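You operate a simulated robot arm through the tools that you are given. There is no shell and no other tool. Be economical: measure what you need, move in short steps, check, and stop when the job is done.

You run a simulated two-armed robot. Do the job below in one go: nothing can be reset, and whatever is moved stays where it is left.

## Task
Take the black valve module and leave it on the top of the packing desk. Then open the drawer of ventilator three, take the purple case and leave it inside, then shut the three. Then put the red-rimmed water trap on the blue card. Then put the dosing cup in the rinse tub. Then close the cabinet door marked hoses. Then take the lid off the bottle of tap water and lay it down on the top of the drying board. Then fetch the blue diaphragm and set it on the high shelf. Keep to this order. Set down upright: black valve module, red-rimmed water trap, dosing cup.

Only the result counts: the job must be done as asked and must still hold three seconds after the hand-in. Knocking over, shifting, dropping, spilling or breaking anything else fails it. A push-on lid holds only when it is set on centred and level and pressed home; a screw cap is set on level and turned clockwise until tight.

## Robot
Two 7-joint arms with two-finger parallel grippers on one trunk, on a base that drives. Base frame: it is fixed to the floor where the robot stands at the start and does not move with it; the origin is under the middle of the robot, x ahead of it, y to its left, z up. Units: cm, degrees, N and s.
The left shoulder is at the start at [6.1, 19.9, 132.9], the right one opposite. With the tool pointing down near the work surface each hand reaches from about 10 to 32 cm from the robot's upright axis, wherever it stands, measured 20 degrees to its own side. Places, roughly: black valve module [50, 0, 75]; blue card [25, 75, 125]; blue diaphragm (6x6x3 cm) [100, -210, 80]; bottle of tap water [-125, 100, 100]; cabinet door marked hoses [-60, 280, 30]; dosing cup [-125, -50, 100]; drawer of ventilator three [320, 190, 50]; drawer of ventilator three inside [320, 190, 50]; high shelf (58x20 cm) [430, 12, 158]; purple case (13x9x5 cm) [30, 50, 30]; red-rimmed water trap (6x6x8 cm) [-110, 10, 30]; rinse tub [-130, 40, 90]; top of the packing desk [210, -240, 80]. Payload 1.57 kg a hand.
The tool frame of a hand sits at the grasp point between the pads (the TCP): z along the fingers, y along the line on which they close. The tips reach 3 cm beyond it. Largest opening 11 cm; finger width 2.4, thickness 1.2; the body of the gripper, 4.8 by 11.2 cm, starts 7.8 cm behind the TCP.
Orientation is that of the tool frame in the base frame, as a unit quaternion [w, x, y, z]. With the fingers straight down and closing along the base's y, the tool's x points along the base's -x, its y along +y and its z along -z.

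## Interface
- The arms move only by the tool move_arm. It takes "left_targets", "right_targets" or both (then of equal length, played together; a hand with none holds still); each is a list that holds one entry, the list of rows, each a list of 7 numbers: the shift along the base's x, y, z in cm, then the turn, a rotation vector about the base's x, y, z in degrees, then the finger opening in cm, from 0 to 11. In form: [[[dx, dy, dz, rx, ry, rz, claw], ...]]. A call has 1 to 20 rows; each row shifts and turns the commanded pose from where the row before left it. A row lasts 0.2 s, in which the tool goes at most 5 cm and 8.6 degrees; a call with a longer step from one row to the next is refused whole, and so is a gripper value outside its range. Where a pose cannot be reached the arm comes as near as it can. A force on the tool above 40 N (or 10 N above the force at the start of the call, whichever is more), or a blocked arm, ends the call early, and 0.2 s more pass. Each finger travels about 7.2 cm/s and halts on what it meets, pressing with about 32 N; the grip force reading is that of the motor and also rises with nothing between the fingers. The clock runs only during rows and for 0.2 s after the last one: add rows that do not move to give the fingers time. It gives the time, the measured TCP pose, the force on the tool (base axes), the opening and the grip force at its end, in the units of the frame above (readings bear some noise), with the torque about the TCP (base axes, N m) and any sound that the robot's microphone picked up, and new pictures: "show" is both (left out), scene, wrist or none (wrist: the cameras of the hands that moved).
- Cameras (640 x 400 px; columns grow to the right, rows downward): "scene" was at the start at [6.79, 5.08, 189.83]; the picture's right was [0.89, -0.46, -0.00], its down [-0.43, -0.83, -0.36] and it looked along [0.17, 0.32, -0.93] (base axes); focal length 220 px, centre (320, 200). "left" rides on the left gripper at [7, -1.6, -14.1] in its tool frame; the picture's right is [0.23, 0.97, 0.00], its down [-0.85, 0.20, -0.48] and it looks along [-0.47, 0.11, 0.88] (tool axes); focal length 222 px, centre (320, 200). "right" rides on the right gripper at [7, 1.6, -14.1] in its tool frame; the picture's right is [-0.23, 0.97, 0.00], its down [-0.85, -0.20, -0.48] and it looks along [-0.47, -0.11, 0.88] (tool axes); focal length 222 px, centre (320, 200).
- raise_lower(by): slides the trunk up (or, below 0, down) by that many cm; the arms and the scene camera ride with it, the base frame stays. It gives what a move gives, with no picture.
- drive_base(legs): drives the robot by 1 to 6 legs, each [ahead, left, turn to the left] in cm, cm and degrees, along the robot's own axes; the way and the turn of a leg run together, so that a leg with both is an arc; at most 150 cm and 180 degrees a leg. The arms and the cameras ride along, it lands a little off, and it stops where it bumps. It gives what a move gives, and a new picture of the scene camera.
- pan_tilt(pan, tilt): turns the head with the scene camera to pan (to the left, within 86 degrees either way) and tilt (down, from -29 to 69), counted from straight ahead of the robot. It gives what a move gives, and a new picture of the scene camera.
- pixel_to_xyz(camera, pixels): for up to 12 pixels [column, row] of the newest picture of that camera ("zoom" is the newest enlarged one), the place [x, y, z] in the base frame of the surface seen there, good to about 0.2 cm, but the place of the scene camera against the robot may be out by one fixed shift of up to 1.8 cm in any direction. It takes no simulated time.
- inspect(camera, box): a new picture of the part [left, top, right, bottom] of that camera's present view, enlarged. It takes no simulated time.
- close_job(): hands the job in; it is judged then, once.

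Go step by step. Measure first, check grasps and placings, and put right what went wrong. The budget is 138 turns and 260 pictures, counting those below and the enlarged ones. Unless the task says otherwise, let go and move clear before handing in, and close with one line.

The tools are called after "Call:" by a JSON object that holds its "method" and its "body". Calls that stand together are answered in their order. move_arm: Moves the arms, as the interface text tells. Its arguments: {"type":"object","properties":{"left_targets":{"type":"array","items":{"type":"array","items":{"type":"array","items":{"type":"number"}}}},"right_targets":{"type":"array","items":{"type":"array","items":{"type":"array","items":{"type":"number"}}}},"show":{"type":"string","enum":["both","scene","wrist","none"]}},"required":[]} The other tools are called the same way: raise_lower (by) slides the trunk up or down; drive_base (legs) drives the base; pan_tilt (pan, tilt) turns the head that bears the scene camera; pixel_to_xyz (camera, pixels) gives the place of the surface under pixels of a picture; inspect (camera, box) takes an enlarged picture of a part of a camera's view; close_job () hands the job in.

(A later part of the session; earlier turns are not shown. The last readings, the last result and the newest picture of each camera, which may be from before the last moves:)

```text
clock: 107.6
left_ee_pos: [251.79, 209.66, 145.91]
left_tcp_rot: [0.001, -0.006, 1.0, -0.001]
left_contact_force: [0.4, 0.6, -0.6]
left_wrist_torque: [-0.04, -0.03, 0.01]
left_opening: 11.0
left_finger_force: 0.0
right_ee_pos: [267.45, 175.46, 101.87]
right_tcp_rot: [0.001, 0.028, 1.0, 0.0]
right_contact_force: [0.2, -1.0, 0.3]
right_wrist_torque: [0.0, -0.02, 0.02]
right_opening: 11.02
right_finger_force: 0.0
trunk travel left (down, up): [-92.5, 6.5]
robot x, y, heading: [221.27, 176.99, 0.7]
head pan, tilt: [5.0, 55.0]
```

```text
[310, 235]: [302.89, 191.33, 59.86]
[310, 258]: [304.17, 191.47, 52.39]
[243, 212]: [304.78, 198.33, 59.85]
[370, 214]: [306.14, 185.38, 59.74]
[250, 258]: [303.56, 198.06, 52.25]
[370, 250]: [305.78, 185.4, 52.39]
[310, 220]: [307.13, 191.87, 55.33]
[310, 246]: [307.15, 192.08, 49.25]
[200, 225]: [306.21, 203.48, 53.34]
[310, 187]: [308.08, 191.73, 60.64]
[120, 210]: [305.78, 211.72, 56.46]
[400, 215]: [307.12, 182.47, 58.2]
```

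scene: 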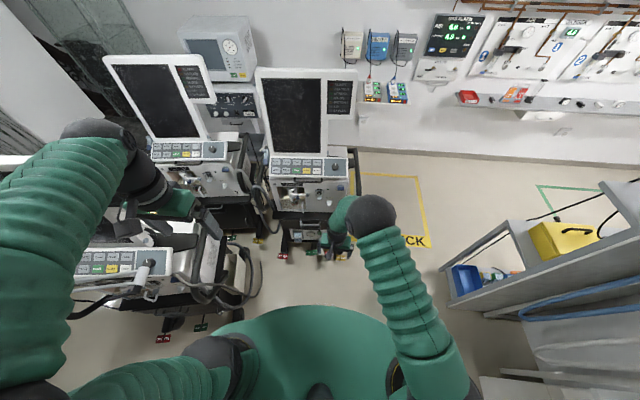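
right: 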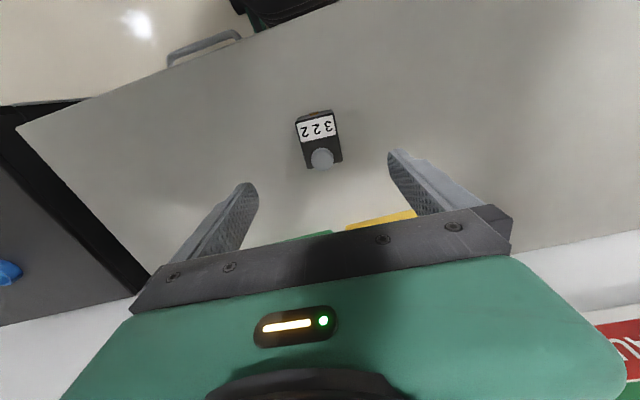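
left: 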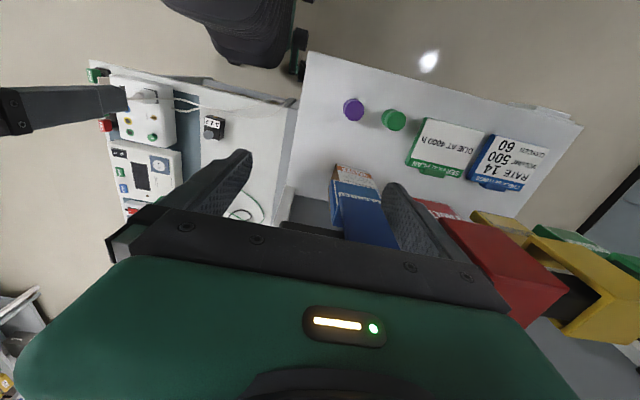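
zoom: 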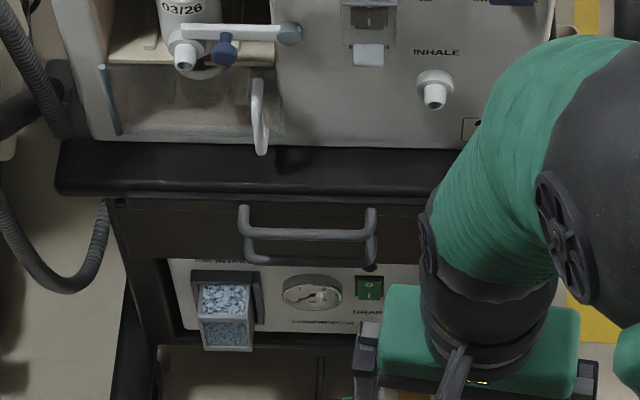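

The handle bar is about (303–304, 185–198, 52–60). I move to the right and closer, then lower the trunk.

Call:
{"method": "drive_base", "body": {"legs": [[0, -14, 0], [18, 0, 0]]}}

Call:
{"method": "raise_lower", "body": {"by": -45}}

Call:
{"method": "move_arm", "body": {"left_targets": [[[-1, 0, 0, 0, -8.5, 0, 11], [-1, 0, 0, 0, -8.5, 0, 11], [-1, 0, 0, 0, -8.5, 0, 11], [-1, 0, 0, 0, -8.5, 0, 11], [-1, 0, 0, 0, -8.5, 0, 11], [-1, 0, -1, 0, -8.5, 0, 11], [-1, 0, -2, 0, -8.5, 0, 11], [-1, 0, -2, 0, -8.5, 0, 11], [-1, 0, -2, 0, -8.5, 0, 11], [-1, 0, -2, 0, -8.5, 0, 11], [0, 0, -2, 0, -5, 0, 11], [0, 0, 0, 0, 0, 0, 11]]]}}

```text
clock: 110.1
left_ee_pos: [269.37, 196.59, 146.02]
left_tcp_rot: [0.003, -0.006, 1.0, -0.001]
left_contact_force: [-0.4, 0.1, 0.3]
left_wrist_torque: [0.01, -0.04, -0.01]
left_opening: 10.97
left_finger_force: 0.0
right_ee_pos: [285.08, 162.1, 102.02]
right_tcp_rot: [0.004, 0.028, 1.0, -0.002]
right_contact_force: [0.5, 0.7, -0.1]
right_wrist_torque: [-0.01, 0.0, 0.02]
right_opening: 10.98
right_finger_force: 0.1
trunk travel left (down, up): [-92.5, 6.5]
robot x, y, heading: [239.11, 163.29, 0.8]
head pan, tilt: [5.0, 55.0]
```

scene: 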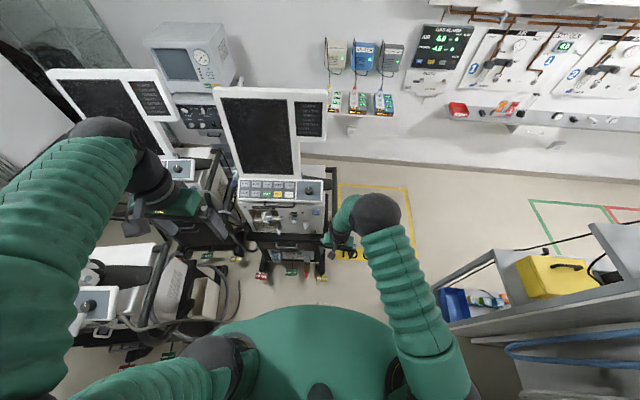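

```text
refused: -45 is not a number from -40 to 40
```

```text
clock: 112.7
left_ee_pos: [270.59, 212.83, 132.6]
left_tcp_rot: [0.708, -0.012, 0.706, -0.005]
left_contact_force: [-0.5, -0.1, 0.1]
left_wrist_torque: [-0.01, 0.0, 0.01]
left_opening: 11.01
left_finger_force: 0.1
left hand out of reach, approached as far as the arm can: row 1, 2, 3, 4, 5, 6, 7, 8, 10, 11
right_ee_pos: [285.13, 161.79, 102.18]
right_tcp_rot: [0.003, 0.027, 1.0, 0.001]
right_contact_force: [-0.2, 0.9, 0.0]
right_wrist_torque: [-0.02, -0.01, -0.02]
right_opening: 10.99
right_finger_force: 0.0
trunk travel left (down, up): [-92.5, 6.5]
robot x, y, heading: [239.47, 163.47, 0.5]
head pan, tilt: [5.0, 55.0]
```

scene: 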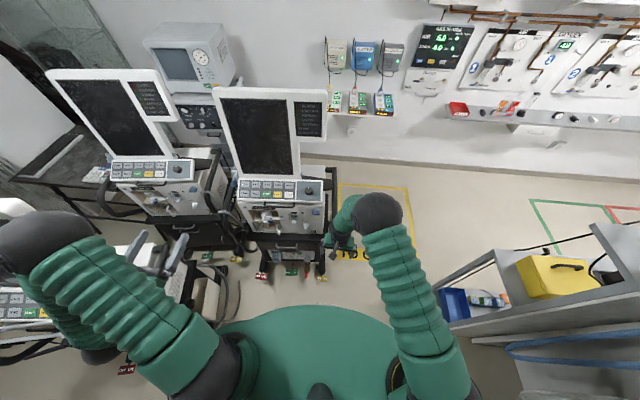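
left: 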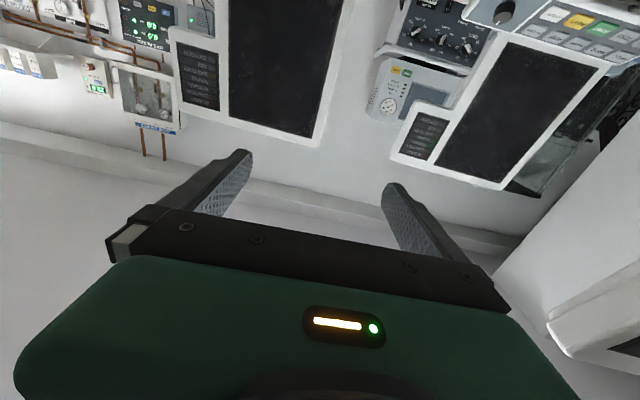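

The left hand turned horizontal fine, but its elbow leans over V1. I'll retract the right hand, then stand further right with a 30° heading so the elbow stays clear.

Call:
{"method": "move_arm", "body": {"right_targets": [[[-4, -1, 1, 0, 0, 0, 11], [-4, -1, 1, 0, 0, 0, 11], [-4, -1, 1, 0, 0, 0, 11], [-4, -1, 1, 0, 0, 0, 11], [-4, -1, 1, 0, 0, 0, 11], [-4, -1, 1, 0, 0, 0, 11], [0, -3, 1, 0, 0, 0, 11], [0, -3, 1, 0, 0, 0, 11]]], "show": "none"}}

Call:
{"method": "drive_base", "body": {"legs": [[10, -18, 0], [0, 0, 30]]}}

Call:
{"method": "raise_lower", "body": {"by": -40}}

Call:
{"method": "pan_tilt", "body": {"pan": 5, "tilt": 50}}

```text
clock: 114.5
left_ee_pos: [270.99, 212.04, 132.77]
left_tcp_rot: [0.707, -0.01, 0.707, -0.003]
left_contact_force: [-0.2, 0.3, 0.6]
left_wrist_torque: [0.02, 0.0, 0.01]
left_opening: 11.0
left_finger_force: 0.0
right_ee_pos: [266.34, 151.73, 107.17]
right_tcp_rot: [0.0, 0.027, 1.0, 0.002]
right_contact_force: [0.4, -0.6, -0.4]
right_wrist_torque: [-0.01, -0.02, -0.02]
right_opening: 11.0
right_finger_force: 0.0
right hand out of reach, approached as far as the arm can: row 6, 7, 8
trunk travel left (down, up): [-92.5, 6.5]
robot x, y, heading: [239.14, 163.29, 1.0]
head pan, tilt: [5.0, 55.0]
```

```text
clock: 117.6
left_ee_pos: [252.61, 203.26, 132.95]
left_tcp_rot: [0.683, -0.191, 0.681, 0.182]
left_contact_force: [-0.5, -0.5, 0.5]
left_wrist_torque: [-0.04, -0.03, 0.01]
left_opening: 11.0
left_finger_force: 0.1
right_ee_pos: [278.69, 148.79, 106.99]
right_tcp_rot: [-0.001, -0.233, 0.972, 0.005]
right_contact_force: [-0.8, 0.7, 0.2]
right_wrist_torque: [-0.01, -0.01, 0.02]
right_opening: 11.01
right_finger_force: 0.1
trunk travel left (down, up): [-92.5, 6.5]
robot x, y, heading: [249.21, 145.55, 30.9]
head pan, tilt: [5.0, 55.0]
```

scene: 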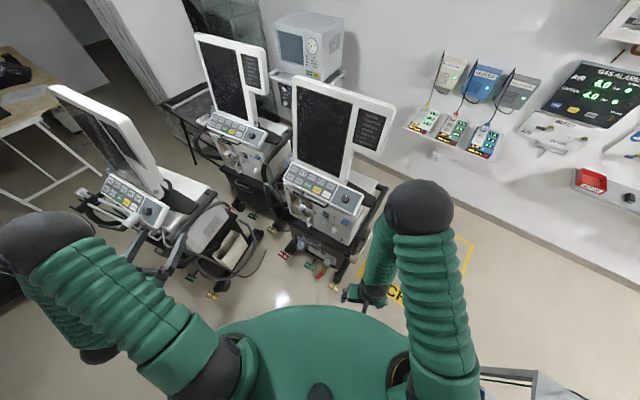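

```text
clock: 121.4
left_ee_pos: [252.32, 203.41, 92.95]
left_tcp_rot: [0.684, -0.191, 0.68, 0.182]
left_contact_force: [0.4, -0.9, 0.4]
left_wrist_torque: [0.02, -0.04, -0.02]
left_opening: 11.0
left_finger_force: 0.1
right_ee_pos: [278.34, 148.83, 67.27]
right_tcp_rot: [-0.001, -0.232, 0.973, 0.003]
right_contact_force: [-0.3, 0.3, 0.0]
right_wrist_torque: [0.03, -0.01, 0.02]
right_opening: 11.02
right_finger_force: 0.1
trunk travel left (down, up): [-52.5, 46.5]
robot x, y, heading: [249.25, 145.56, 30.8]
head pan, tilt: [5.0, 55.0]
```

```text
clock: 122.0
left_ee_pos: [252.34, 203.37, 92.95]
left_tcp_rot: [0.684, -0.192, 0.68, 0.182]
left_contact_force: [0.1, 0.5, 0.3]
left_wrist_torque: [-0.01, 0.02, 0.0]
left_opening: 11.02
left_finger_force: 0.0
right_ee_pos: [278.33, 148.84, 67.23]
right_tcp_rot: [0.0, -0.233, 0.973, 0.004]
right_contact_force: [0.2, 1.0, 0.6]
right_wrist_torque: [-0.02, 0.0, 0.02]
right_opening: 11.0
right_finger_force: 0.0
trunk travel left (down, up): [-52.5, 46.5]
robot x, y, heading: [249.34, 145.74, 30.9]
head pan, tilt: [5.0, 50.0]
```

scene: 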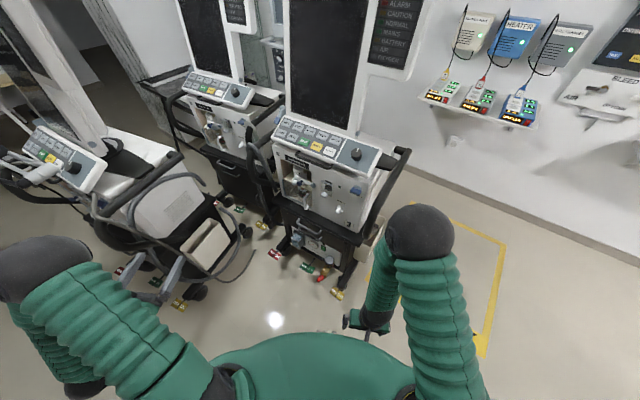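

Lowering went clear. I zoom on the drawer front near px (315,230).

Call:
{"method": "inspect", "body": {"camera": "scene", "box": [270, 195, 366, 255]}}

Call:
{"method": "pan_tilt", "body": {"pan": 5, "tilt": 51}}

```text
6.67 times, centred on (318, 225) of scene
```

zoom: 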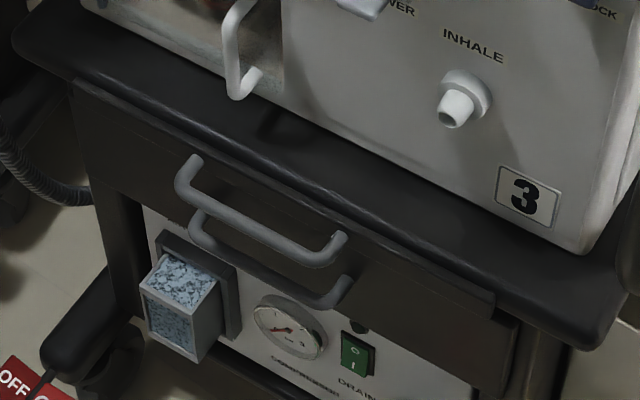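

```text
clock: 122.7
left_ee_pos: [252.28, 203.39, 92.95]
left_tcp_rot: [0.684, -0.192, 0.68, 0.181]
left_contact_force: [-0.7, -0.2, 0.0]
left_wrist_torque: [-0.02, -0.01, 0.02]
left_opening: 10.99
left_finger_force: 0.0
right_ee_pos: [278.46, 148.85, 67.07]
right_tcp_rot: [-0.001, -0.232, 0.973, 0.003]
right_contact_force: [-1.0, 0.3, -0.9]
right_wrist_torque: [0.0, 0.01, 0.01]
right_opening: 10.99
right_finger_force: 0.1
trunk travel left (down, up): [-52.5, 46.5]
robot x, y, heading: [249.36, 145.49, 30.6]
head pan, tilt: [5.0, 51.0]
```

scene: 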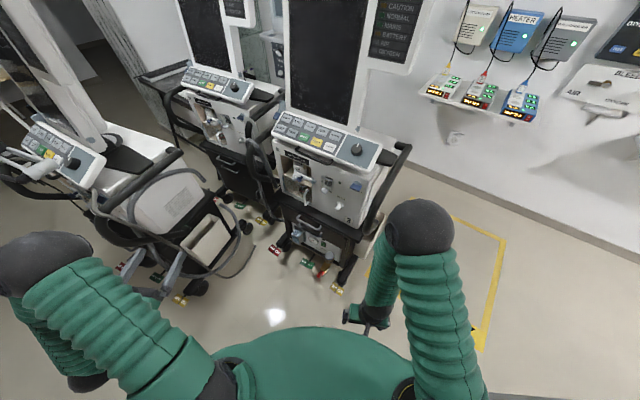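

Label 3 confirms this is ventilator three. There seem to be two handle bars, so I look closer and measure both.

Call:
{"method": "inspect", "body": {"camera": "scene", "box": [276, 194, 372, 254]}}

Call:
{"method": "inspect", "body": {"camera": "scene", "box": [284, 202, 340, 242]}}

```text
6.67 times, centred on (324, 224) of scene
```

zoom: 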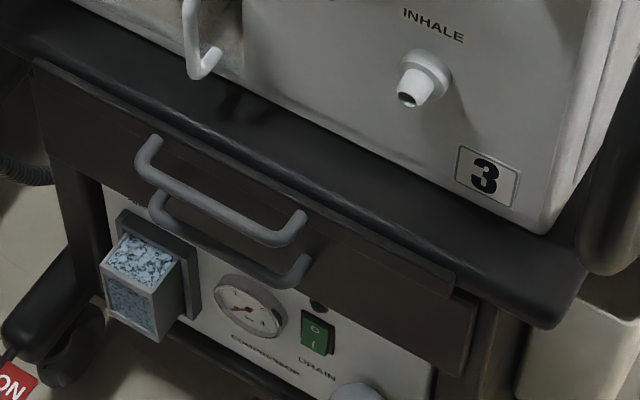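

```text
10.00 times, centred on (312, 222) of scene
```

zoom: 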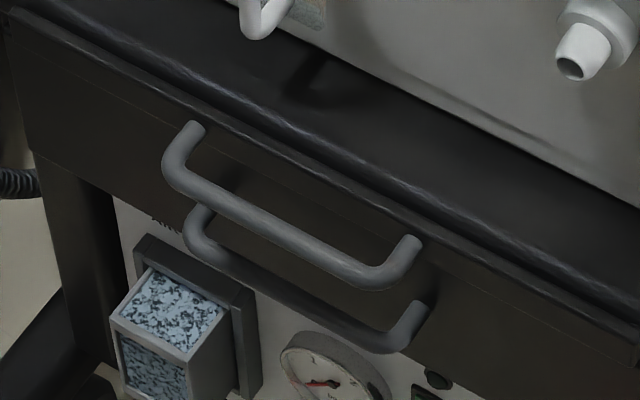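

There really are two handles. I measure the seam between the panels to tell which one is the drawer.

Call:
{"method": "pixel_to_xyz", "body": {"camera": "zoom", "pixels": [[195, 127], [412, 242], [280, 245], [205, 212], [425, 305], [300, 308], [60, 60], [60, 100], [60, 130], [500, 280], [500, 320], [500, 360]]}}

Call:
{"method": "inspect", "body": {"camera": "scene", "box": [270, 205, 294, 221]}}

Call:
{"method": "inspect", "body": {"camera": "scene", "box": [322, 228, 352, 248]}}

```text
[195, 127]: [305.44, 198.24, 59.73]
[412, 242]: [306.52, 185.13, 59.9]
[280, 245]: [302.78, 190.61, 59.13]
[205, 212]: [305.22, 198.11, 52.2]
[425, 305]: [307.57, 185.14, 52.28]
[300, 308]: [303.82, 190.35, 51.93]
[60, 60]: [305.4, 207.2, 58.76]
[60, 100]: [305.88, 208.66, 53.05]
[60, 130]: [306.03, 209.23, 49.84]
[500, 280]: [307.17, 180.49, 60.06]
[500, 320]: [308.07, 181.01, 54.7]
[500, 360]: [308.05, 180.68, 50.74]
```

```text
16.00 times, centred on (282, 213) of scene
```

zoom: 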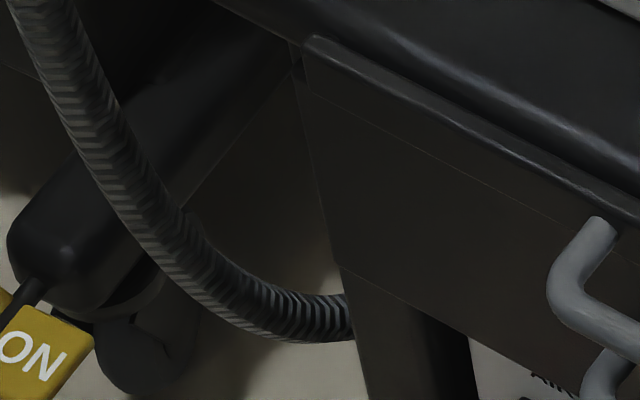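

```text
16.00 times, centred on (337, 238) of scene
```

zoom: 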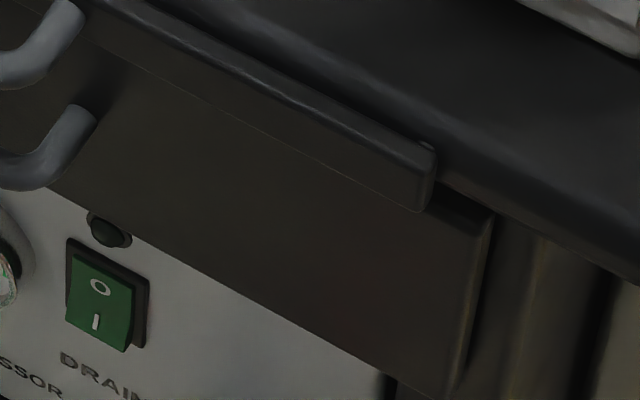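

The lower panel (z 49–57.5) with the handle at z≈52 is the drawer, since the thin board above has its own handle. I turn the left hand to face +x rolled 90° and come down to a pre-grasp.

Call:
{"method": "move_arm", "body": {"left_targets": [[[0, 0, -2.5, 0, 0, -7.7, 8], [0, 0, -2.5, 0, 0, -7.7, 6], [0, 0, -2.5, 0, 0, -7.7, 5], [0, 0, -2.5, 0, 0, -7.7, 5], [0, 0, -2.7, -8.2, 0, 0, 5], [0, 0, -2.7, -8.2, 0, 0, 5], [0, 0, -2.7, -8.2, 0, 0, 5], [0, 0, -2.7, -8.2, 0, 0, 5], [0, 0, -2.7, -8.2, 0, 0, 5], [0, 0, -2.7, -8.2, 0, 0, 5], [0, -1.5, -2.7, -8.2, 0, 0, 5], [0, -2, -2.7, -8.2, 0, 0, 5], [0, -2, -2.7, -8.2, 0, 0, 5], [0, -2, -2.7, -8.2, 0, 0, 5], [0, -2, -2.7, -8, 0, 0, 5], [4, -1, -1, 0, 0, 0, 5], [4, -1, 0, 0, 0, 0, 5], [4, 0, 0, 0, 0, 0, 5], [4, 0, 0, 0, 0, 0, 5], [0, 0, 0, 0, 0, 0, 5]]]}}

```text
clock: 126.9
left_ee_pos: [268.46, 192.09, 52.45]
left_tcp_rot: [-0.497, 0.503, -0.494, 0.505]
left_contact_force: [0.4, 0.6, 0.6]
left_wrist_torque: [-0.01, -0.02, 0.0]
left_opening: 5.0
left_finger_force: 0.0
left hand out of reach, approached as far as the arm can: row 1
right_ee_pos: [278.37, 148.82, 67.17]
right_tcp_rot: [0.001, -0.232, 0.973, 0.003]
right_contact_force: [0.8, -0.4, 0.6]
right_wrist_torque: [0.05, 0.03, 0.02]
right_opening: 10.99
right_finger_force: 0.1
trunk travel left (down, up): [-52.5, 46.5]
robot x, y, heading: [249.51, 146.12, 31.1]
head pan, tilt: [5.0, 51.0]
```

scene: 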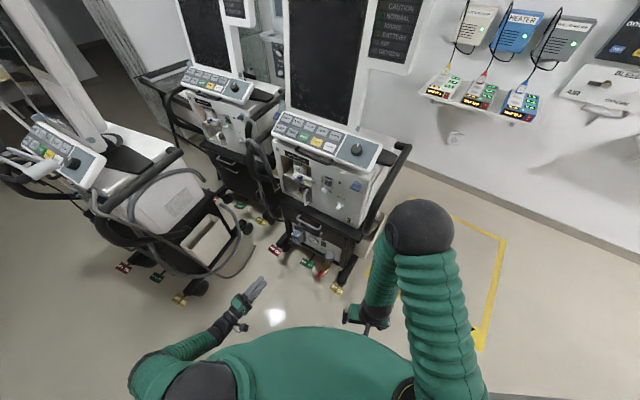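
left: 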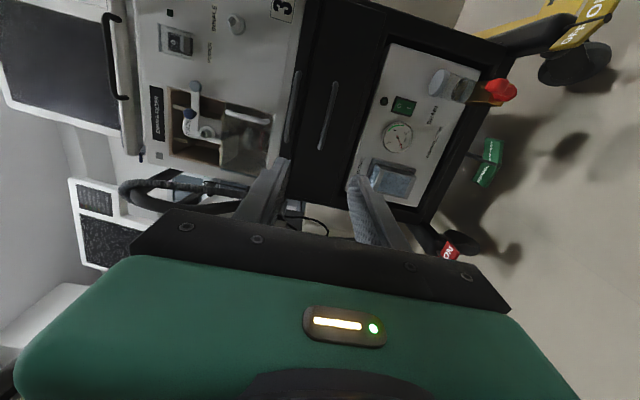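

The pose is exact. The wrist camera shows the lower handle at (327,115) and the upper one at (290,110), and I measure them.

Call:
{"method": "pixel_to_xyz", "body": {"camera": "left", "pixels": [[333, 90], [327, 115], [321, 140], [296, 80], [290, 120], [312, 115], [345, 115], [360, 115]]}}

Call:
{"method": "inspect", "body": {"camera": "left", "box": [240, 50, 400, 200]}}

```text
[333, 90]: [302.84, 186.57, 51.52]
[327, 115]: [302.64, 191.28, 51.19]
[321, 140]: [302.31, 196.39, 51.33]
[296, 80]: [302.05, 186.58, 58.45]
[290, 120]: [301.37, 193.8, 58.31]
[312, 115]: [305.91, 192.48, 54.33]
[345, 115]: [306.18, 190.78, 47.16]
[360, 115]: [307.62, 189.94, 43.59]
```

```text
2.67 times, centred on (320, 125) of left
```

zoom: 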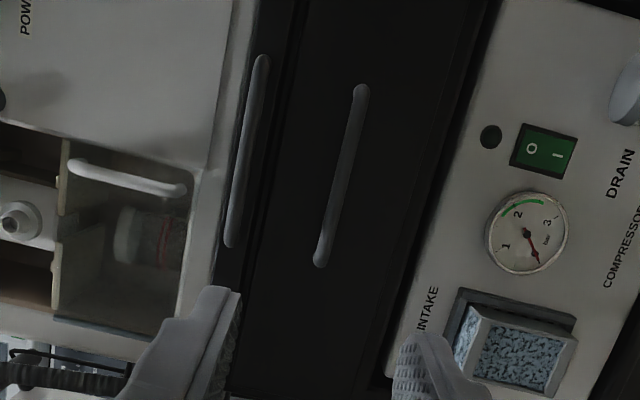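

The handle bar is at x 302.6, z 51.3, y 191, with the face at x 306. I move in 33.5 cm and close on it.

Call:
{"method": "move_arm", "body": {"left_targets": [[[4.5, -0.7, -1.1, 0, 0, 0, 5], [4.8, 0, 0, 0, 0, 0, 5], [4.8, 0, 0, 0, 0, 0, 5], [4.8, 0, 0, 0, 0, 0, 5], [4.8, 0, 0, 0, 0, 0, 5], [4.8, 0, 0, 0, 0, 0, 5], [3, 0, 0, 0, 0, 0, 5], [2, 0, 0, 0, 0, 0, 5], [0, 0, 0, 0, 0, 0, 3], [0, 0, 0, 0, 0, 0, 0], [0, 0, 0, 0, 0, 0, 0], [0, 0, 0, 0, 0, 0, 0]]]}}

```text
clock: 128.1
left_ee_pos: [276.08, 213.79, 55.37]
left_tcp_rot: [0.618, -0.565, 0.408, -0.364]
left_contact_force: [-1.0, -0.6, -0.3]
left_wrist_torque: [0.04, -0.03, 0.02]
left_opening: 5.01
left_finger_force: 0.1
left hand out of reach, approached as far as the arm can: row 6
right_ee_pos: [278.12, 148.77, 67.3]
right_tcp_rot: [0.001, -0.232, 0.973, 0.003]
right_contact_force: [0.3, 0.4, -0.5]
right_wrist_torque: [0.0, -0.02, 0.02]
right_opening: 11.01
right_finger_force: 0.1
trunk travel left (down, up): [-52.5, 46.5]
robot x, y, heading: [249.32, 145.63, 30.6]
head pan, tilt: [5.0, 51.0]
stopped in row 6 (left hand): the arm was blocked; the commanded pose is now the measured one
```

scene: 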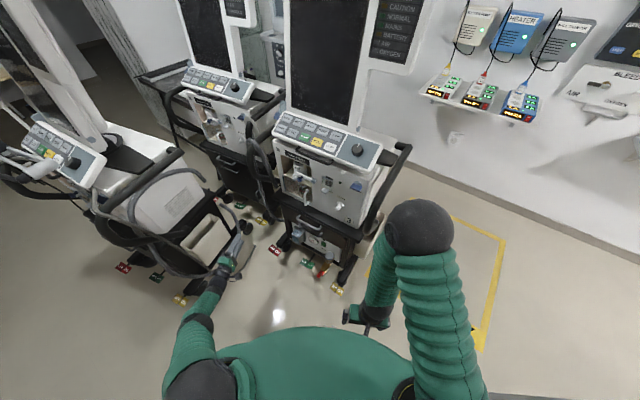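
left: 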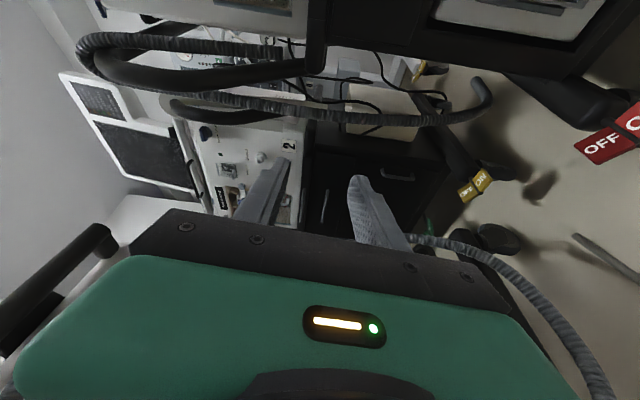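

The left arm ran out of reach and swung toward V1's hose without any contact force. I bring it back clear and lower the trunk another 30 so the shoulder is level with the handle.

Call:
{"method": "move_arm", "body": {"left_targets": [[[-3, -3.5, 0, 0, 0, 0, 5], [-3, -3.5, 1, 0, 0, 0, 5], [-3, -3.5, 2, 0, 0, -6, 5], [-2, -3, 3, 0, 0, -6, 5], [-2, -3, 3, 0, 0, -6, 5], [0, -3, 3, 0, 0, -5.7, 5], [0, -2.2, 3, 0, 0, 0, 5], [0, 0, 0, 0, 0, 0, 5]]]}}

Call:
{"method": "raise_lower", "body": {"by": -30}}

```text
refused: row 3 steps farther than a row can; nothing moved
```

```text
clock: 131.1
left_ee_pos: [276.27, 213.65, 25.53]
left_tcp_rot: [0.617, -0.565, 0.41, -0.363]
left_contact_force: [-0.3, 0.0, 0.3]
left_wrist_torque: [-0.01, 0.02, -0.05]
left_opening: 5.0
left_finger_force: 0.1
right_ee_pos: [278.35, 148.76, 37.04]
right_tcp_rot: [0.0, -0.232, 0.973, 0.004]
right_contact_force: [0.4, -0.5, -0.4]
right_wrist_torque: [-0.03, 0.02, -0.01]
right_opening: 10.99
right_finger_force: 0.0
trunk travel left (down, up): [-22.5, 76.5]
robot x, y, heading: [249.48, 145.57, 31.0]
head pan, tilt: [5.0, 51.0]
```

That move was refused, though the trunk did lower, and no force shows. I check the view around the hand before moving.

Call:
{"method": "inspect", "body": {"camera": "left", "box": [0, 0, 640, 400]}}

Call:
{"method": "inspect", "body": {"camera": "scene", "box": [80, 150, 400, 350]}}

```text
1.00 times, centred on (320, 200) of left (not enlarged: the box is as wide or as high as the picture)
```

zoom: 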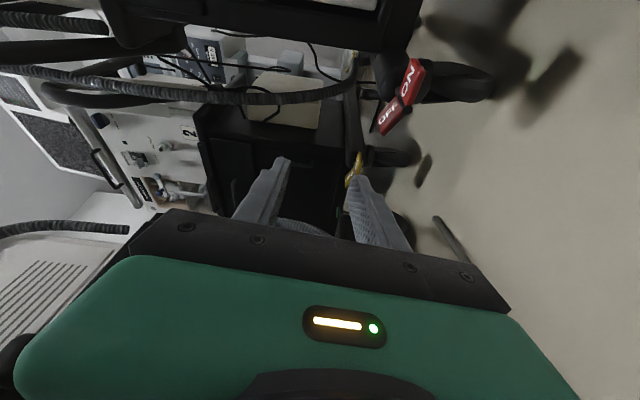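

```text
2.00 times, centred on (240, 250) of scene
```

zoom: 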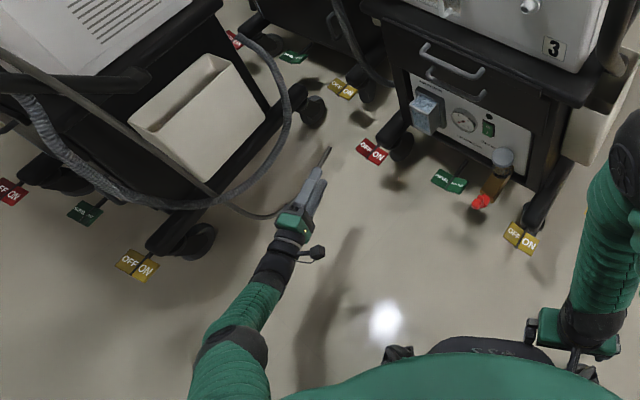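

The hand hangs free between V1 and V3. I move it away from V1, straighten the yaw and rise to the handle height.

Call:
{"method": "move_arm", "body": {"left_targets": [[[-2.5, -3.5, 0, 0, 0, 0, 5], [-2.5, -3.5, 0, 0, 0, 0, 5], [-2.5, -3.5, 0, 0, 0, 0, 5], [-2.5, -3.5, 0, 0, 0, 0, 5], [0, -2.8, 3, 0, 0, -7.9, 5], [0, -2.8, 3, 0, 0, -7.9, 5], [0, -2.8, 3, 0, 0, -7.9, 5], [0, 0, 4.2, 0, 0, 0, 5], [0, 0, 4.2, 0, 0, 0, 5], [0, 0, 4.2, 0, 0, 0, 5], [0, 0, 4.2, 0, 0, 0, 5], [0, 0, 0, 0, 0, 0, 5]]], "show": "wrist"}}

```text
clock: 133.7
left_ee_pos: [266.41, 190.88, 51.22]
left_tcp_rot: [0.528, -0.471, 0.515, -0.483]
left_contact_force: [-0.1, 0.4, -0.7]
left_wrist_torque: [-0.01, 0.01, -0.01]
left_opening: 5.01
left_finger_force: 0.1
right_ee_pos: [278.38, 148.72, 37.17]
right_tcp_rot: [0.0, -0.232, 0.973, 0.004]
right_contact_force: [-0.3, 0.4, -0.3]
right_wrist_torque: [-0.02, 0.02, 0.02]
right_opening: 11.01
right_finger_force: 0.1
trunk travel left (down, up): [-22.5, 76.5]
robot x, y, heading: [249.48, 145.58, 31.1]
head pan, tilt: [5.0, 51.0]
```

left: 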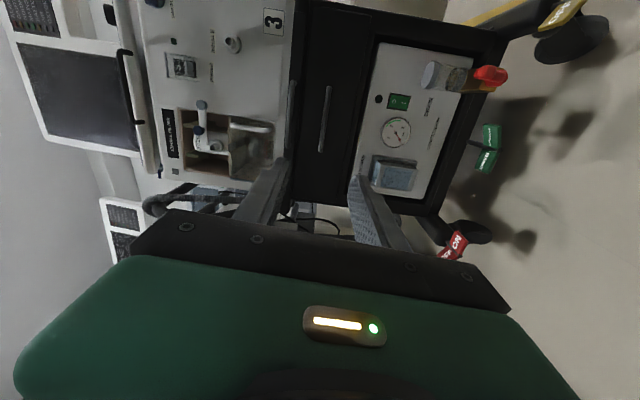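

The yaw is right and the roll is 5° off, so I correct it. Then I advance part way and check reach.

Call:
{"method": "move_arm", "body": {"left_targets": [[[2, 0, 0, -5.2, 1.5, 3, 5], [4.5, 0, 0, 0, 0, 0, 5], [4.5, 0, 0, 0, 0, 0, 5], [4.5, 0, 0, 0, 0, 0, 5], [4.5, 0, 0, 0, 0, 0, 5], [0, 0, 0, 0, 0, 0, 5]]], "show": "wrist"}}

Call:
{"method": "pixel_to_xyz", "body": {"camera": "left", "pixels": [[322, 90], [318, 115], [314, 140], [300, 110], [335, 110]]}}

```text
clock: 135.1
left_ee_pos: [286.03, 190.7, 50.78]
left_tcp_rot: [-0.511, 0.515, -0.487, 0.485]
left_contact_force: [0.0, 0.5, 0.5]
left_wrist_torque: [0.02, 0.04, 0.02]
left_opening: 4.99
left_finger_force: 0.2
right_ee_pos: [278.37, 148.86, 37.12]
right_tcp_rot: [0.0, -0.232, 0.973, 0.004]
right_contact_force: [0.9, -0.1, -0.8]
right_wrist_torque: [0.02, 0.03, 0.01]
right_opening: 11.02
right_finger_force: 0.1
trunk travel left (down, up): [-22.5, 76.5]
robot x, y, heading: [249.51, 145.34, 30.8]
head pan, tilt: [5.0, 51.0]
```

left: 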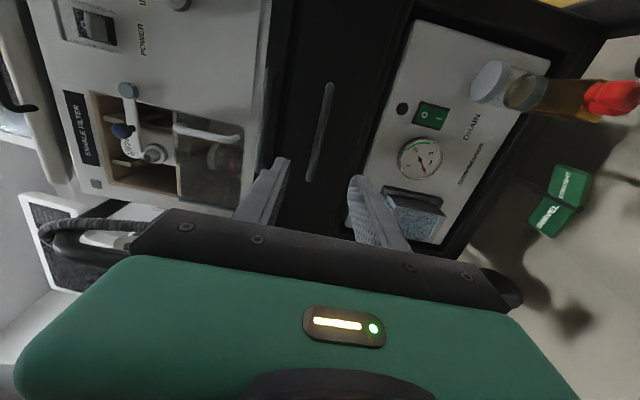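

```text
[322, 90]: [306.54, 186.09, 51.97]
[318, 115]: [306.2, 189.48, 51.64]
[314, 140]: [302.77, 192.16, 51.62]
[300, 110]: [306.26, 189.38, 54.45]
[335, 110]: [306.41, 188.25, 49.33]
```

It reaches. The handle is at x≈302.7, z≈51.5, so I advance 16.4 cm and close.

Call:
{"method": "move_arm", "body": {"left_targets": [[[4.5, 0.3, 0.3, 0, 0, 0, 5], [4.5, 0.3, 0.3, 0, 0, 0, 5], [4.5, 0.2, 0, 0, 0, 0, 5], [2.9, 0, 0, 0, 0, 0, 5], [0, 0, 0, 0, 0, 0, 5], [0, 0, 0, 0, 0, 0, 3], [0, 0, 0, 0, 0, 0, 1], [0, 0, 0, 0, 0, 0, 0], [0, 0, 0, 0, 0, 0, 0]]], "show": "wrist"}}

```text
clock: 137.1
left_ee_pos: [302.71, 191.72, 50.92]
left_tcp_rot: [-0.508, 0.519, -0.488, 0.484]
left_contact_force: [-8.5, -5.9, -0.3]
left_wrist_torque: [0.35, 0.18, 0.03]
left_opening: 1.15
left_finger_force: 28.7
right_ee_pos: [278.46, 148.95, 37.17]
right_tcp_rot: [-0.002, -0.231, 0.973, 0.003]
right_contact_force: [-0.5, 0.4, -0.2]
right_wrist_torque: [0.0, -0.01, 0.02]
right_opening: 11.03
right_finger_force: 0.0
trunk travel left (down, up): [-22.5, 76.5]
robot x, y, heading: [249.26, 145.57, 31.1]
head pan, tilt: [5.0, 51.0]
```

left: 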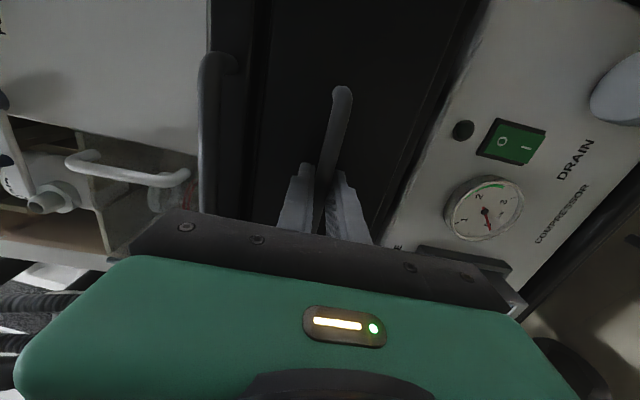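

The bar is gripped at 1.15 cm. I pull the drawer out.

Call:
{"method": "move_arm", "body": {"left_targets": [[[-1, -0.05, 0, 0, 0, 0, 0], [-2, -0.1, 0, 0, 0, 0, 0], [-3, -0.15, 0, 0, 0, 0, 0], [-3, -0.15, 0, 0, 0, 0, 0], [-3, -0.15, 0, 0, 0, 0, 0], [-3, -0.15, 0, 0, 0, 0, 0], [-3, -0.15, 0, 0, 0, 0, 0], [0, 0, 0, 0, 0, 0, 0]]]}}

```text
clock: 138.9
left_ee_pos: [284.89, 190.49, 50.95]
left_tcp_rot: [-0.506, 0.518, -0.489, 0.487]
left_contact_force: [3.7, -13.5, 0.4]
left_wrist_torque: [0.29, 0.23, -0.82]
left_opening: 1.18
left_finger_force: 29.6
right_ee_pos: [278.32, 148.83, 36.96]
right_tcp_rot: [-0.002, -0.232, 0.973, 0.003]
right_contact_force: [1.3, 0.0, -0.4]
right_wrist_torque: [0.02, -0.03, 0.01]
right_opening: 11.0
right_finger_force: 0.0
trunk travel left (down, up): [-22.5, 76.5]
robot x, y, heading: [249.29, 145.99, 30.8]
head pan, tilt: [5.0, 51.0]
```

scene: 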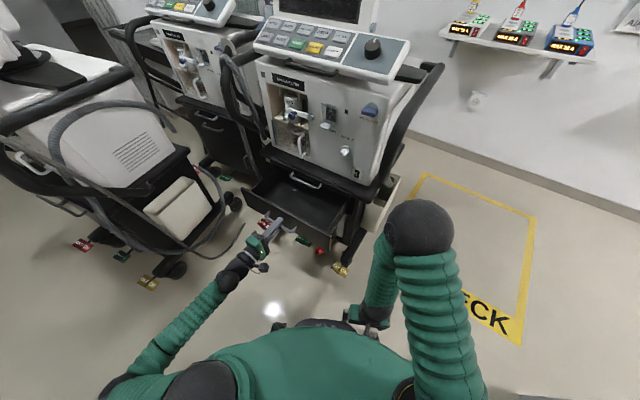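
left: 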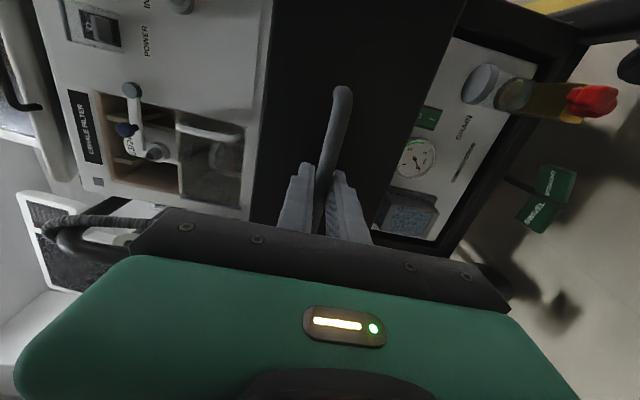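

The drawer is open 18 cm and empty. I pull 4 cm more, release and back off.

Call:
{"method": "move_arm", "body": {"left_targets": [[[-2, -0.3, 0, 0, 0, 0, 0], [-2, -0.3, 0, 0, 0, 0, 0], [0, 0, 0, 0, 0, 0, 0], [0, 0, 0, 0, 0, 0, 3], [0, 0, 0, 0, 0, 0, 5], [-2, 0, 0, 0, 0, 0, 5], [-3, -1, 0, 0, 0, 0, 5], [-3, -1, 0, 0, 0, 0, 5], [-3, -1, 0, 0, 0, 0, 5], [0, 0, 0, 0, 0, 0, 5]]]}}

```text
clock: 141.1
left_ee_pos: [269.68, 187.13, 51.43]
left_tcp_rot: [-0.512, 0.515, -0.487, 0.486]
left_contact_force: [0.3, 0.6, -0.7]
left_wrist_torque: [0.0, -0.02, -0.01]
left_opening: 5.02
left_finger_force: 0.0
right_ee_pos: [278.35, 148.68, 37.14]
right_tcp_rot: [0.0, -0.232, 0.973, 0.002]
right_contact_force: [1.1, 0.1, 0.2]
right_wrist_torque: [0.0, -0.01, -0.01]
right_opening: 11.01
right_finger_force: 0.0
trunk travel left (down, up): [-22.5, 76.5]
robot x, y, heading: [249.32, 145.67, 30.8]
head pan, tilt: [5.0, 51.0]
```

scene: 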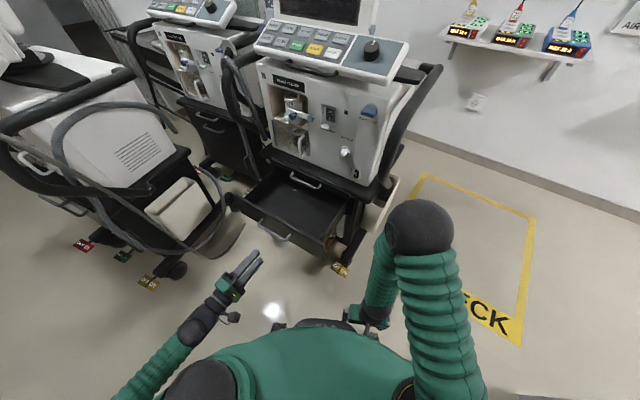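
left: 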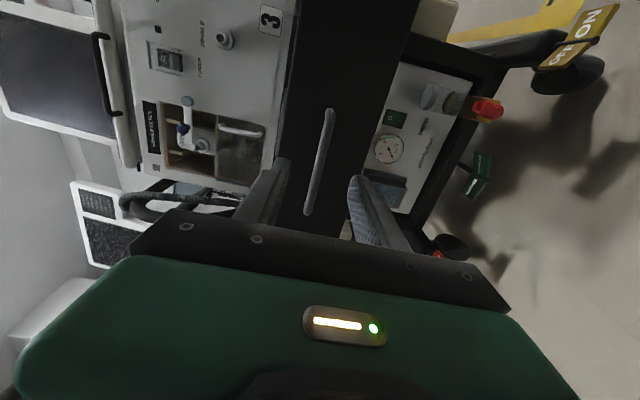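

Open about 22 cm. I record the drawer's geometry before leaving.

Call:
{"method": "pixel_to_xyz", "body": {"camera": "scene", "pixels": [[235, 197], [325, 243], [285, 222], [300, 205], [310, 200], [260, 195], [330, 220], [304, 183], [270, 238], [345, 190], [280, 195]]}}

Call:
{"method": "inspect", "body": {"camera": "scene", "box": [220, 150, 370, 270]}}

```text
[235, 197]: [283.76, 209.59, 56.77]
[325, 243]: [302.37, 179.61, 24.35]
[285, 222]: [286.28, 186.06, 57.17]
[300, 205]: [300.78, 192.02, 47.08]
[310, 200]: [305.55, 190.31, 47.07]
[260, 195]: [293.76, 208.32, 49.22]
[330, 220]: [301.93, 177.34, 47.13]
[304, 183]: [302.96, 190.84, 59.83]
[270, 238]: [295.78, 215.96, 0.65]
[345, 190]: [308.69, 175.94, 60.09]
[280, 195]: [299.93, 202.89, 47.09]
```

```text
3.33 times, centred on (295, 210) of scene
```

zoom: 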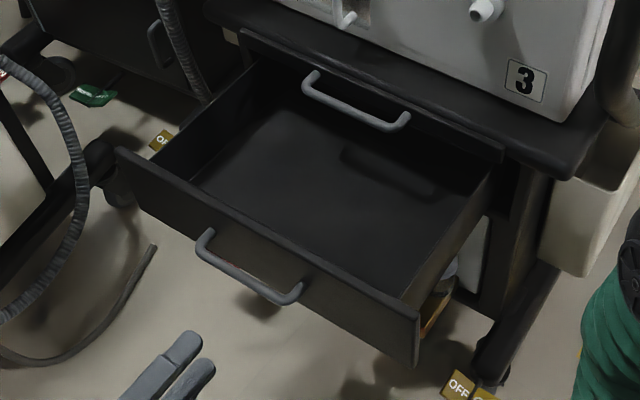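

The drawer floor is near z 46–47, with clear space x 287–302. I go back along the way I came, keeping heading 0, to the stand's open side.

Call:
{"method": "drive_base", "body": {"legs": [[-30, 0, 0], [0, 0, -30.8], [0, 40, 0], [-130, 0, 0], [-135, 0, 0], [0, -90, 0]]}}

Call:
{"method": "pan_tilt", "body": {"pan": -10, "tilt": 45}}

```text
clock: 163.6
left_ee_pos: [-2.18, 98.74, 51.43]
left_tcp_rot: [0.364, -0.368, 0.605, -0.605]
left_contact_force: [0.8, -0.5, -0.2]
left_wrist_torque: [0.01, 0.0, 0.05]
left_opening: 4.99
left_finger_force: 0.2
right_ee_pos: [-14.37, 61.21, 37.21]
right_tcp_rot: [0.001, 0.034, 0.999, 0.003]
right_contact_force: [0.2, -0.1, 0.8]
right_wrist_torque: [-0.01, -0.03, 0.0]
right_opening: 11.02
right_finger_force: 0.0
trunk travel left (down, up): [-22.5, 76.5]
robot x, y, heading: [-40.6, 73.65, 0.3]
head pan, tilt: [5.0, 51.0]
```

scene: 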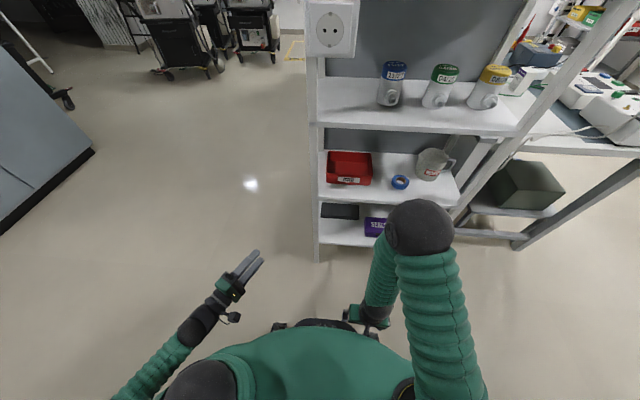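

```text
clock: 164.4
left_ee_pos: [-2.21, 98.76, 51.48]
left_tcp_rot: [0.365, -0.367, 0.607, -0.603]
left_contact_force: [-0.2, -0.4, 0.5]
left_wrist_torque: [0.01, 0.02, -0.03]
left_opening: 5.0
left_finger_force: 0.0
right_ee_pos: [-14.35, 61.15, 37.18]
right_tcp_rot: [0.001, 0.033, 0.999, 0.004]
right_contact_force: [0.1, 0.1, 0.1]
right_wrist_torque: [0.0, -0.02, -0.01]
right_opening: 10.96
right_finger_force: 0.0
trunk travel left (down, up): [-22.5, 76.5]
robot x, y, heading: [-40.99, 73.42, 0.1]
head pan, tilt: [-10.0, 45.0]
```

scene: 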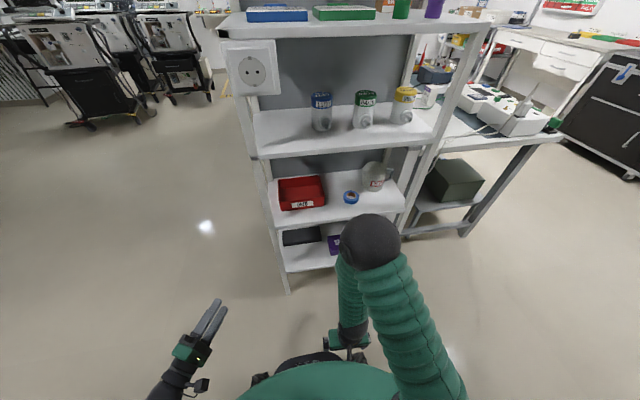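

The purple case shows at px (335,245) on the lowest shelf, beside a black box. I zoom and measure.

Call:
{"method": "inspect", "body": {"camera": "scene", "box": [260, 170, 420, 290]}}

Call:
{"method": "pixel_to_xyz", "body": {"camera": "scene", "pixels": [[332, 242], [338, 237], [300, 237], [300, 230], [300, 265], [325, 258], [300, 222], [350, 205], [275, 240], [330, 252]]}}

```text
3.33 times, centred on (340, 230) of scene
```

zoom: 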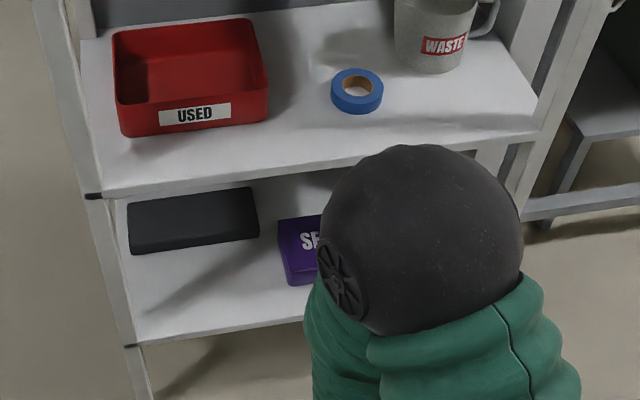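

```text
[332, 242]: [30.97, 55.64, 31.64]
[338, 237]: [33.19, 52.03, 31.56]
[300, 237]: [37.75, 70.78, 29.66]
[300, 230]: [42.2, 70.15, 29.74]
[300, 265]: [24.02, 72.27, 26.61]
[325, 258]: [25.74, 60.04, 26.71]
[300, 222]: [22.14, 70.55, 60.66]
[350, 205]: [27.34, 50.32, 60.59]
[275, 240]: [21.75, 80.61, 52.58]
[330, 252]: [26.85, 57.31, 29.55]
```

The case lies flat on the bottom shelf (z 26.6), about x 27–36, y 44–57, too wide to pinch from the front. I'll drag it to the shelf edge and pinch across its 9 cm side. First I stow the left hand outward, then move the robot.

Call:
{"method": "move_arm", "body": {"left_targets": [[[-3, 3, 0, 0, 0, 0, 5], [-3, 3, 0, 0, 0, 0, 5], [-3, 3, 0, 0, 0, 0, 5], [-3, 3, 0, 0, 0, 0, 5], [-3, 3, 0, 0, 0, 0, 5], [0, 3, 0, 0, 0, 0, 5], [0, 0, 0, 0, 0, 0, 5]]], "show": "none"}}

```text
clock: 166.0
left_ee_pos: [-17.19, 116.53, 51.5]
left_tcp_rot: [0.365, -0.368, 0.606, -0.604]
left_contact_force: [0.0, 0.9, -0.4]
left_wrist_torque: [-0.01, -0.02, 0.01]
left_opening: 5.01
left_finger_force: 0.1
right_ee_pos: [-14.17, 61.31, 37.2]
right_tcp_rot: [0.002, 0.033, 0.999, 0.005]
right_contact_force: [-0.5, 0.7, -0.3]
right_wrist_torque: [0.01, -0.04, 0.0]
right_opening: 10.99
right_finger_force: 0.0
trunk travel left (down, up): [-22.5, 76.5]
robot x, y, heading: [-40.87, 73.7, 0.3]
head pan, tilt: [-10.0, 45.0]
```

Call:
{"method": "drive_base", "body": {"legs": [[0, -12, 0], [18, 0, 0]]}}

Call:
{"method": "inspect", "body": {"camera": "right", "box": [0, 0, 640, 400]}}

```text
clock: 168.3
left_ee_pos: [0.86, 104.82, 51.36]
left_tcp_rot: [0.365, -0.368, 0.605, -0.604]
left_contact_force: [0.0, 0.0, 0.1]
left_wrist_torque: [0.02, 0.03, -0.01]
left_opening: 5.0
left_finger_force: 0.0
right_ee_pos: [3.85, 49.67, 37.29]
right_tcp_rot: [0.001, 0.033, 0.999, 0.004]
right_contact_force: [-0.3, -0.4, -1.1]
right_wrist_torque: [0.05, 0.0, -0.02]
right_opening: 11.01
right_finger_force: 0.1
trunk travel left (down, up): [-22.5, 76.5]
robot x, y, heading: [-22.78, 61.72, 0.2]
head pan, tilt: [-10.0, 45.0]
```

scene: 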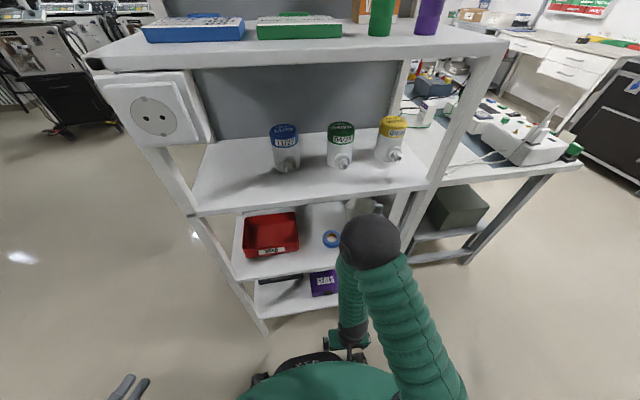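

```text
1.00 times, centred on (320, 200) of right (not enlarged: the box is as wide or as high as the picture)
```

zoom: 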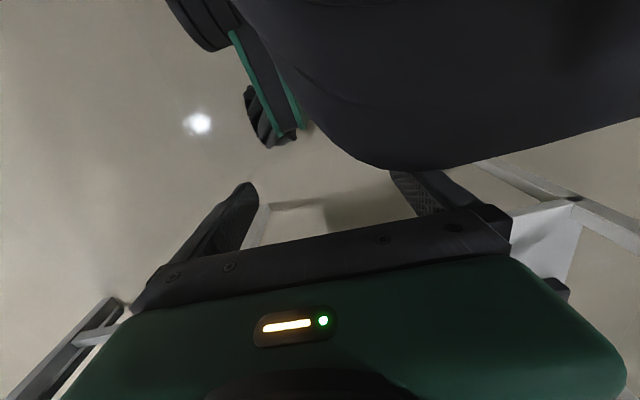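

The robot is placed at (-23,62). I measure the case again from this nearer view.

Call:
{"method": "inspect", "body": {"camera": "scene", "box": [240, 250, 360, 325]}}

Call:
{"method": "pixel_to_xyz", "body": {"camera": "scene", "pixels": [[310, 272], [335, 269], [313, 295], [335, 291], [322, 273], [300, 305], [290, 278], [322, 285], [300, 268]]}}

```text
5.33 times, centred on (300, 288) of scene
```

zoom: 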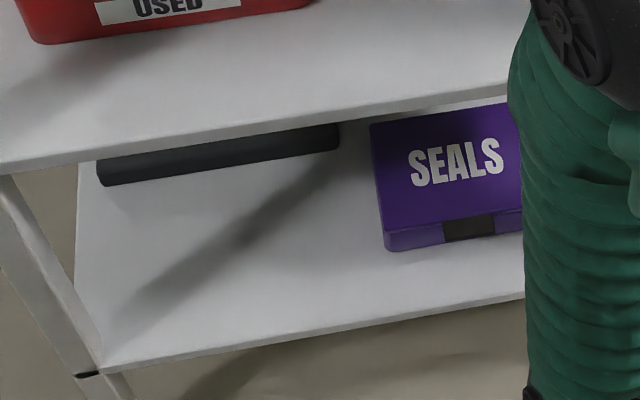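

```text
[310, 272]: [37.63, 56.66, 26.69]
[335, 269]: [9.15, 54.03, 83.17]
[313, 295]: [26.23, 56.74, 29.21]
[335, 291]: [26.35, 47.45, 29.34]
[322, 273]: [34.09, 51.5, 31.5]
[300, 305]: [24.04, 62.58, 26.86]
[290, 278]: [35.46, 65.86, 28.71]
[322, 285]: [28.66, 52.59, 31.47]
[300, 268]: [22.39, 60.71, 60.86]
```

The case centre is y≈50.3, with its front near x 26 and rear near 35. I pitch the right hand 45° with fingers shut and move in over it at z 36.5.

Call:
{"method": "move_arm", "body": {"right_targets": [[[0, 0.1, 0, 0, -7.5, 0, 6], [0, 0.1, 0, 0, -7.5, 0, 2], [0, 0.1, 0, 0, -7.5, 0, 0], [0, 0.1, 0, 0, -7.5, 0, 0], [0, 0.1, 0, 0, -7.5, 0, 0], [0, 0.1, 0, 0, -7.5, 0, 0], [4, 0, 0, 0, 0, 0, 0], [4, 0, 0, 0, 0, 0, 0], [4, 0, -0.5, 0, 0, 0, 0], [0, 0, 0, 0, 0, 0, 0]]]}}

```text
clock: 169.8
left_ee_pos: [0.86, 104.69, 51.2]
left_tcp_rot: [0.366, -0.368, 0.606, -0.603]
left_contact_force: [0.4, -0.2, 0.0]
left_wrist_torque: [0.02, 0.0, 0.0]
left_opening: 4.99
left_finger_force: 0.0
right_ee_pos: [12.52, 49.04, 33.88]
right_tcp_rot: [0.405, 0.114, 0.907, -0.003]
right_contact_force: [0.1, 0.7, -0.2]
right_wrist_torque: [-0.02, -0.01, 0.01]
right_opening: 0.0
right_finger_force: 20.8
right hand out of reach, approached as far as the arm can: row 1, 2, 3, 4
trunk travel left (down, up): [-22.5, 76.5]
robot x, y, heading: [-22.59, 61.8, 0.4]
head pan, tilt: [-10.0, 45.0]
stopped in row 7 (right hand): the arm was blocked; the commanded pose is now the measured one
```

scene: 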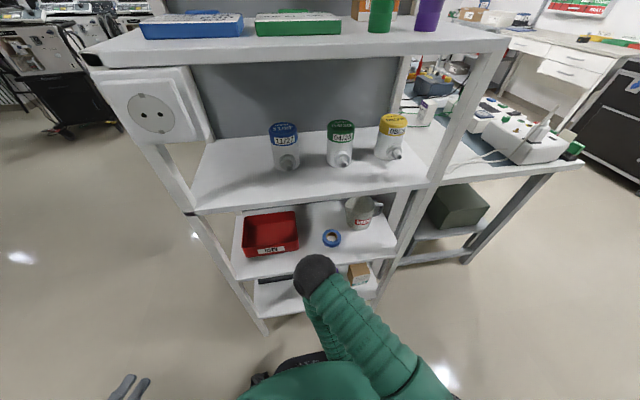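
right: 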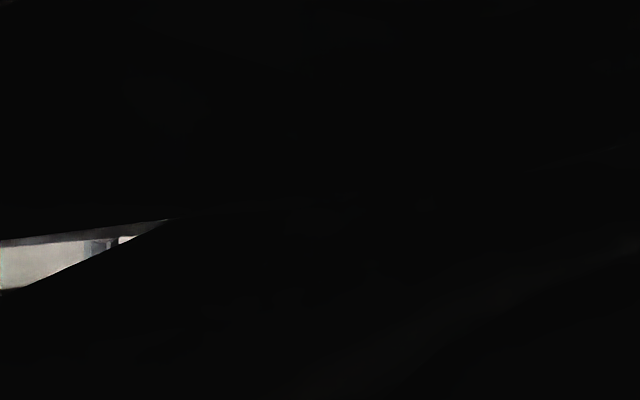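

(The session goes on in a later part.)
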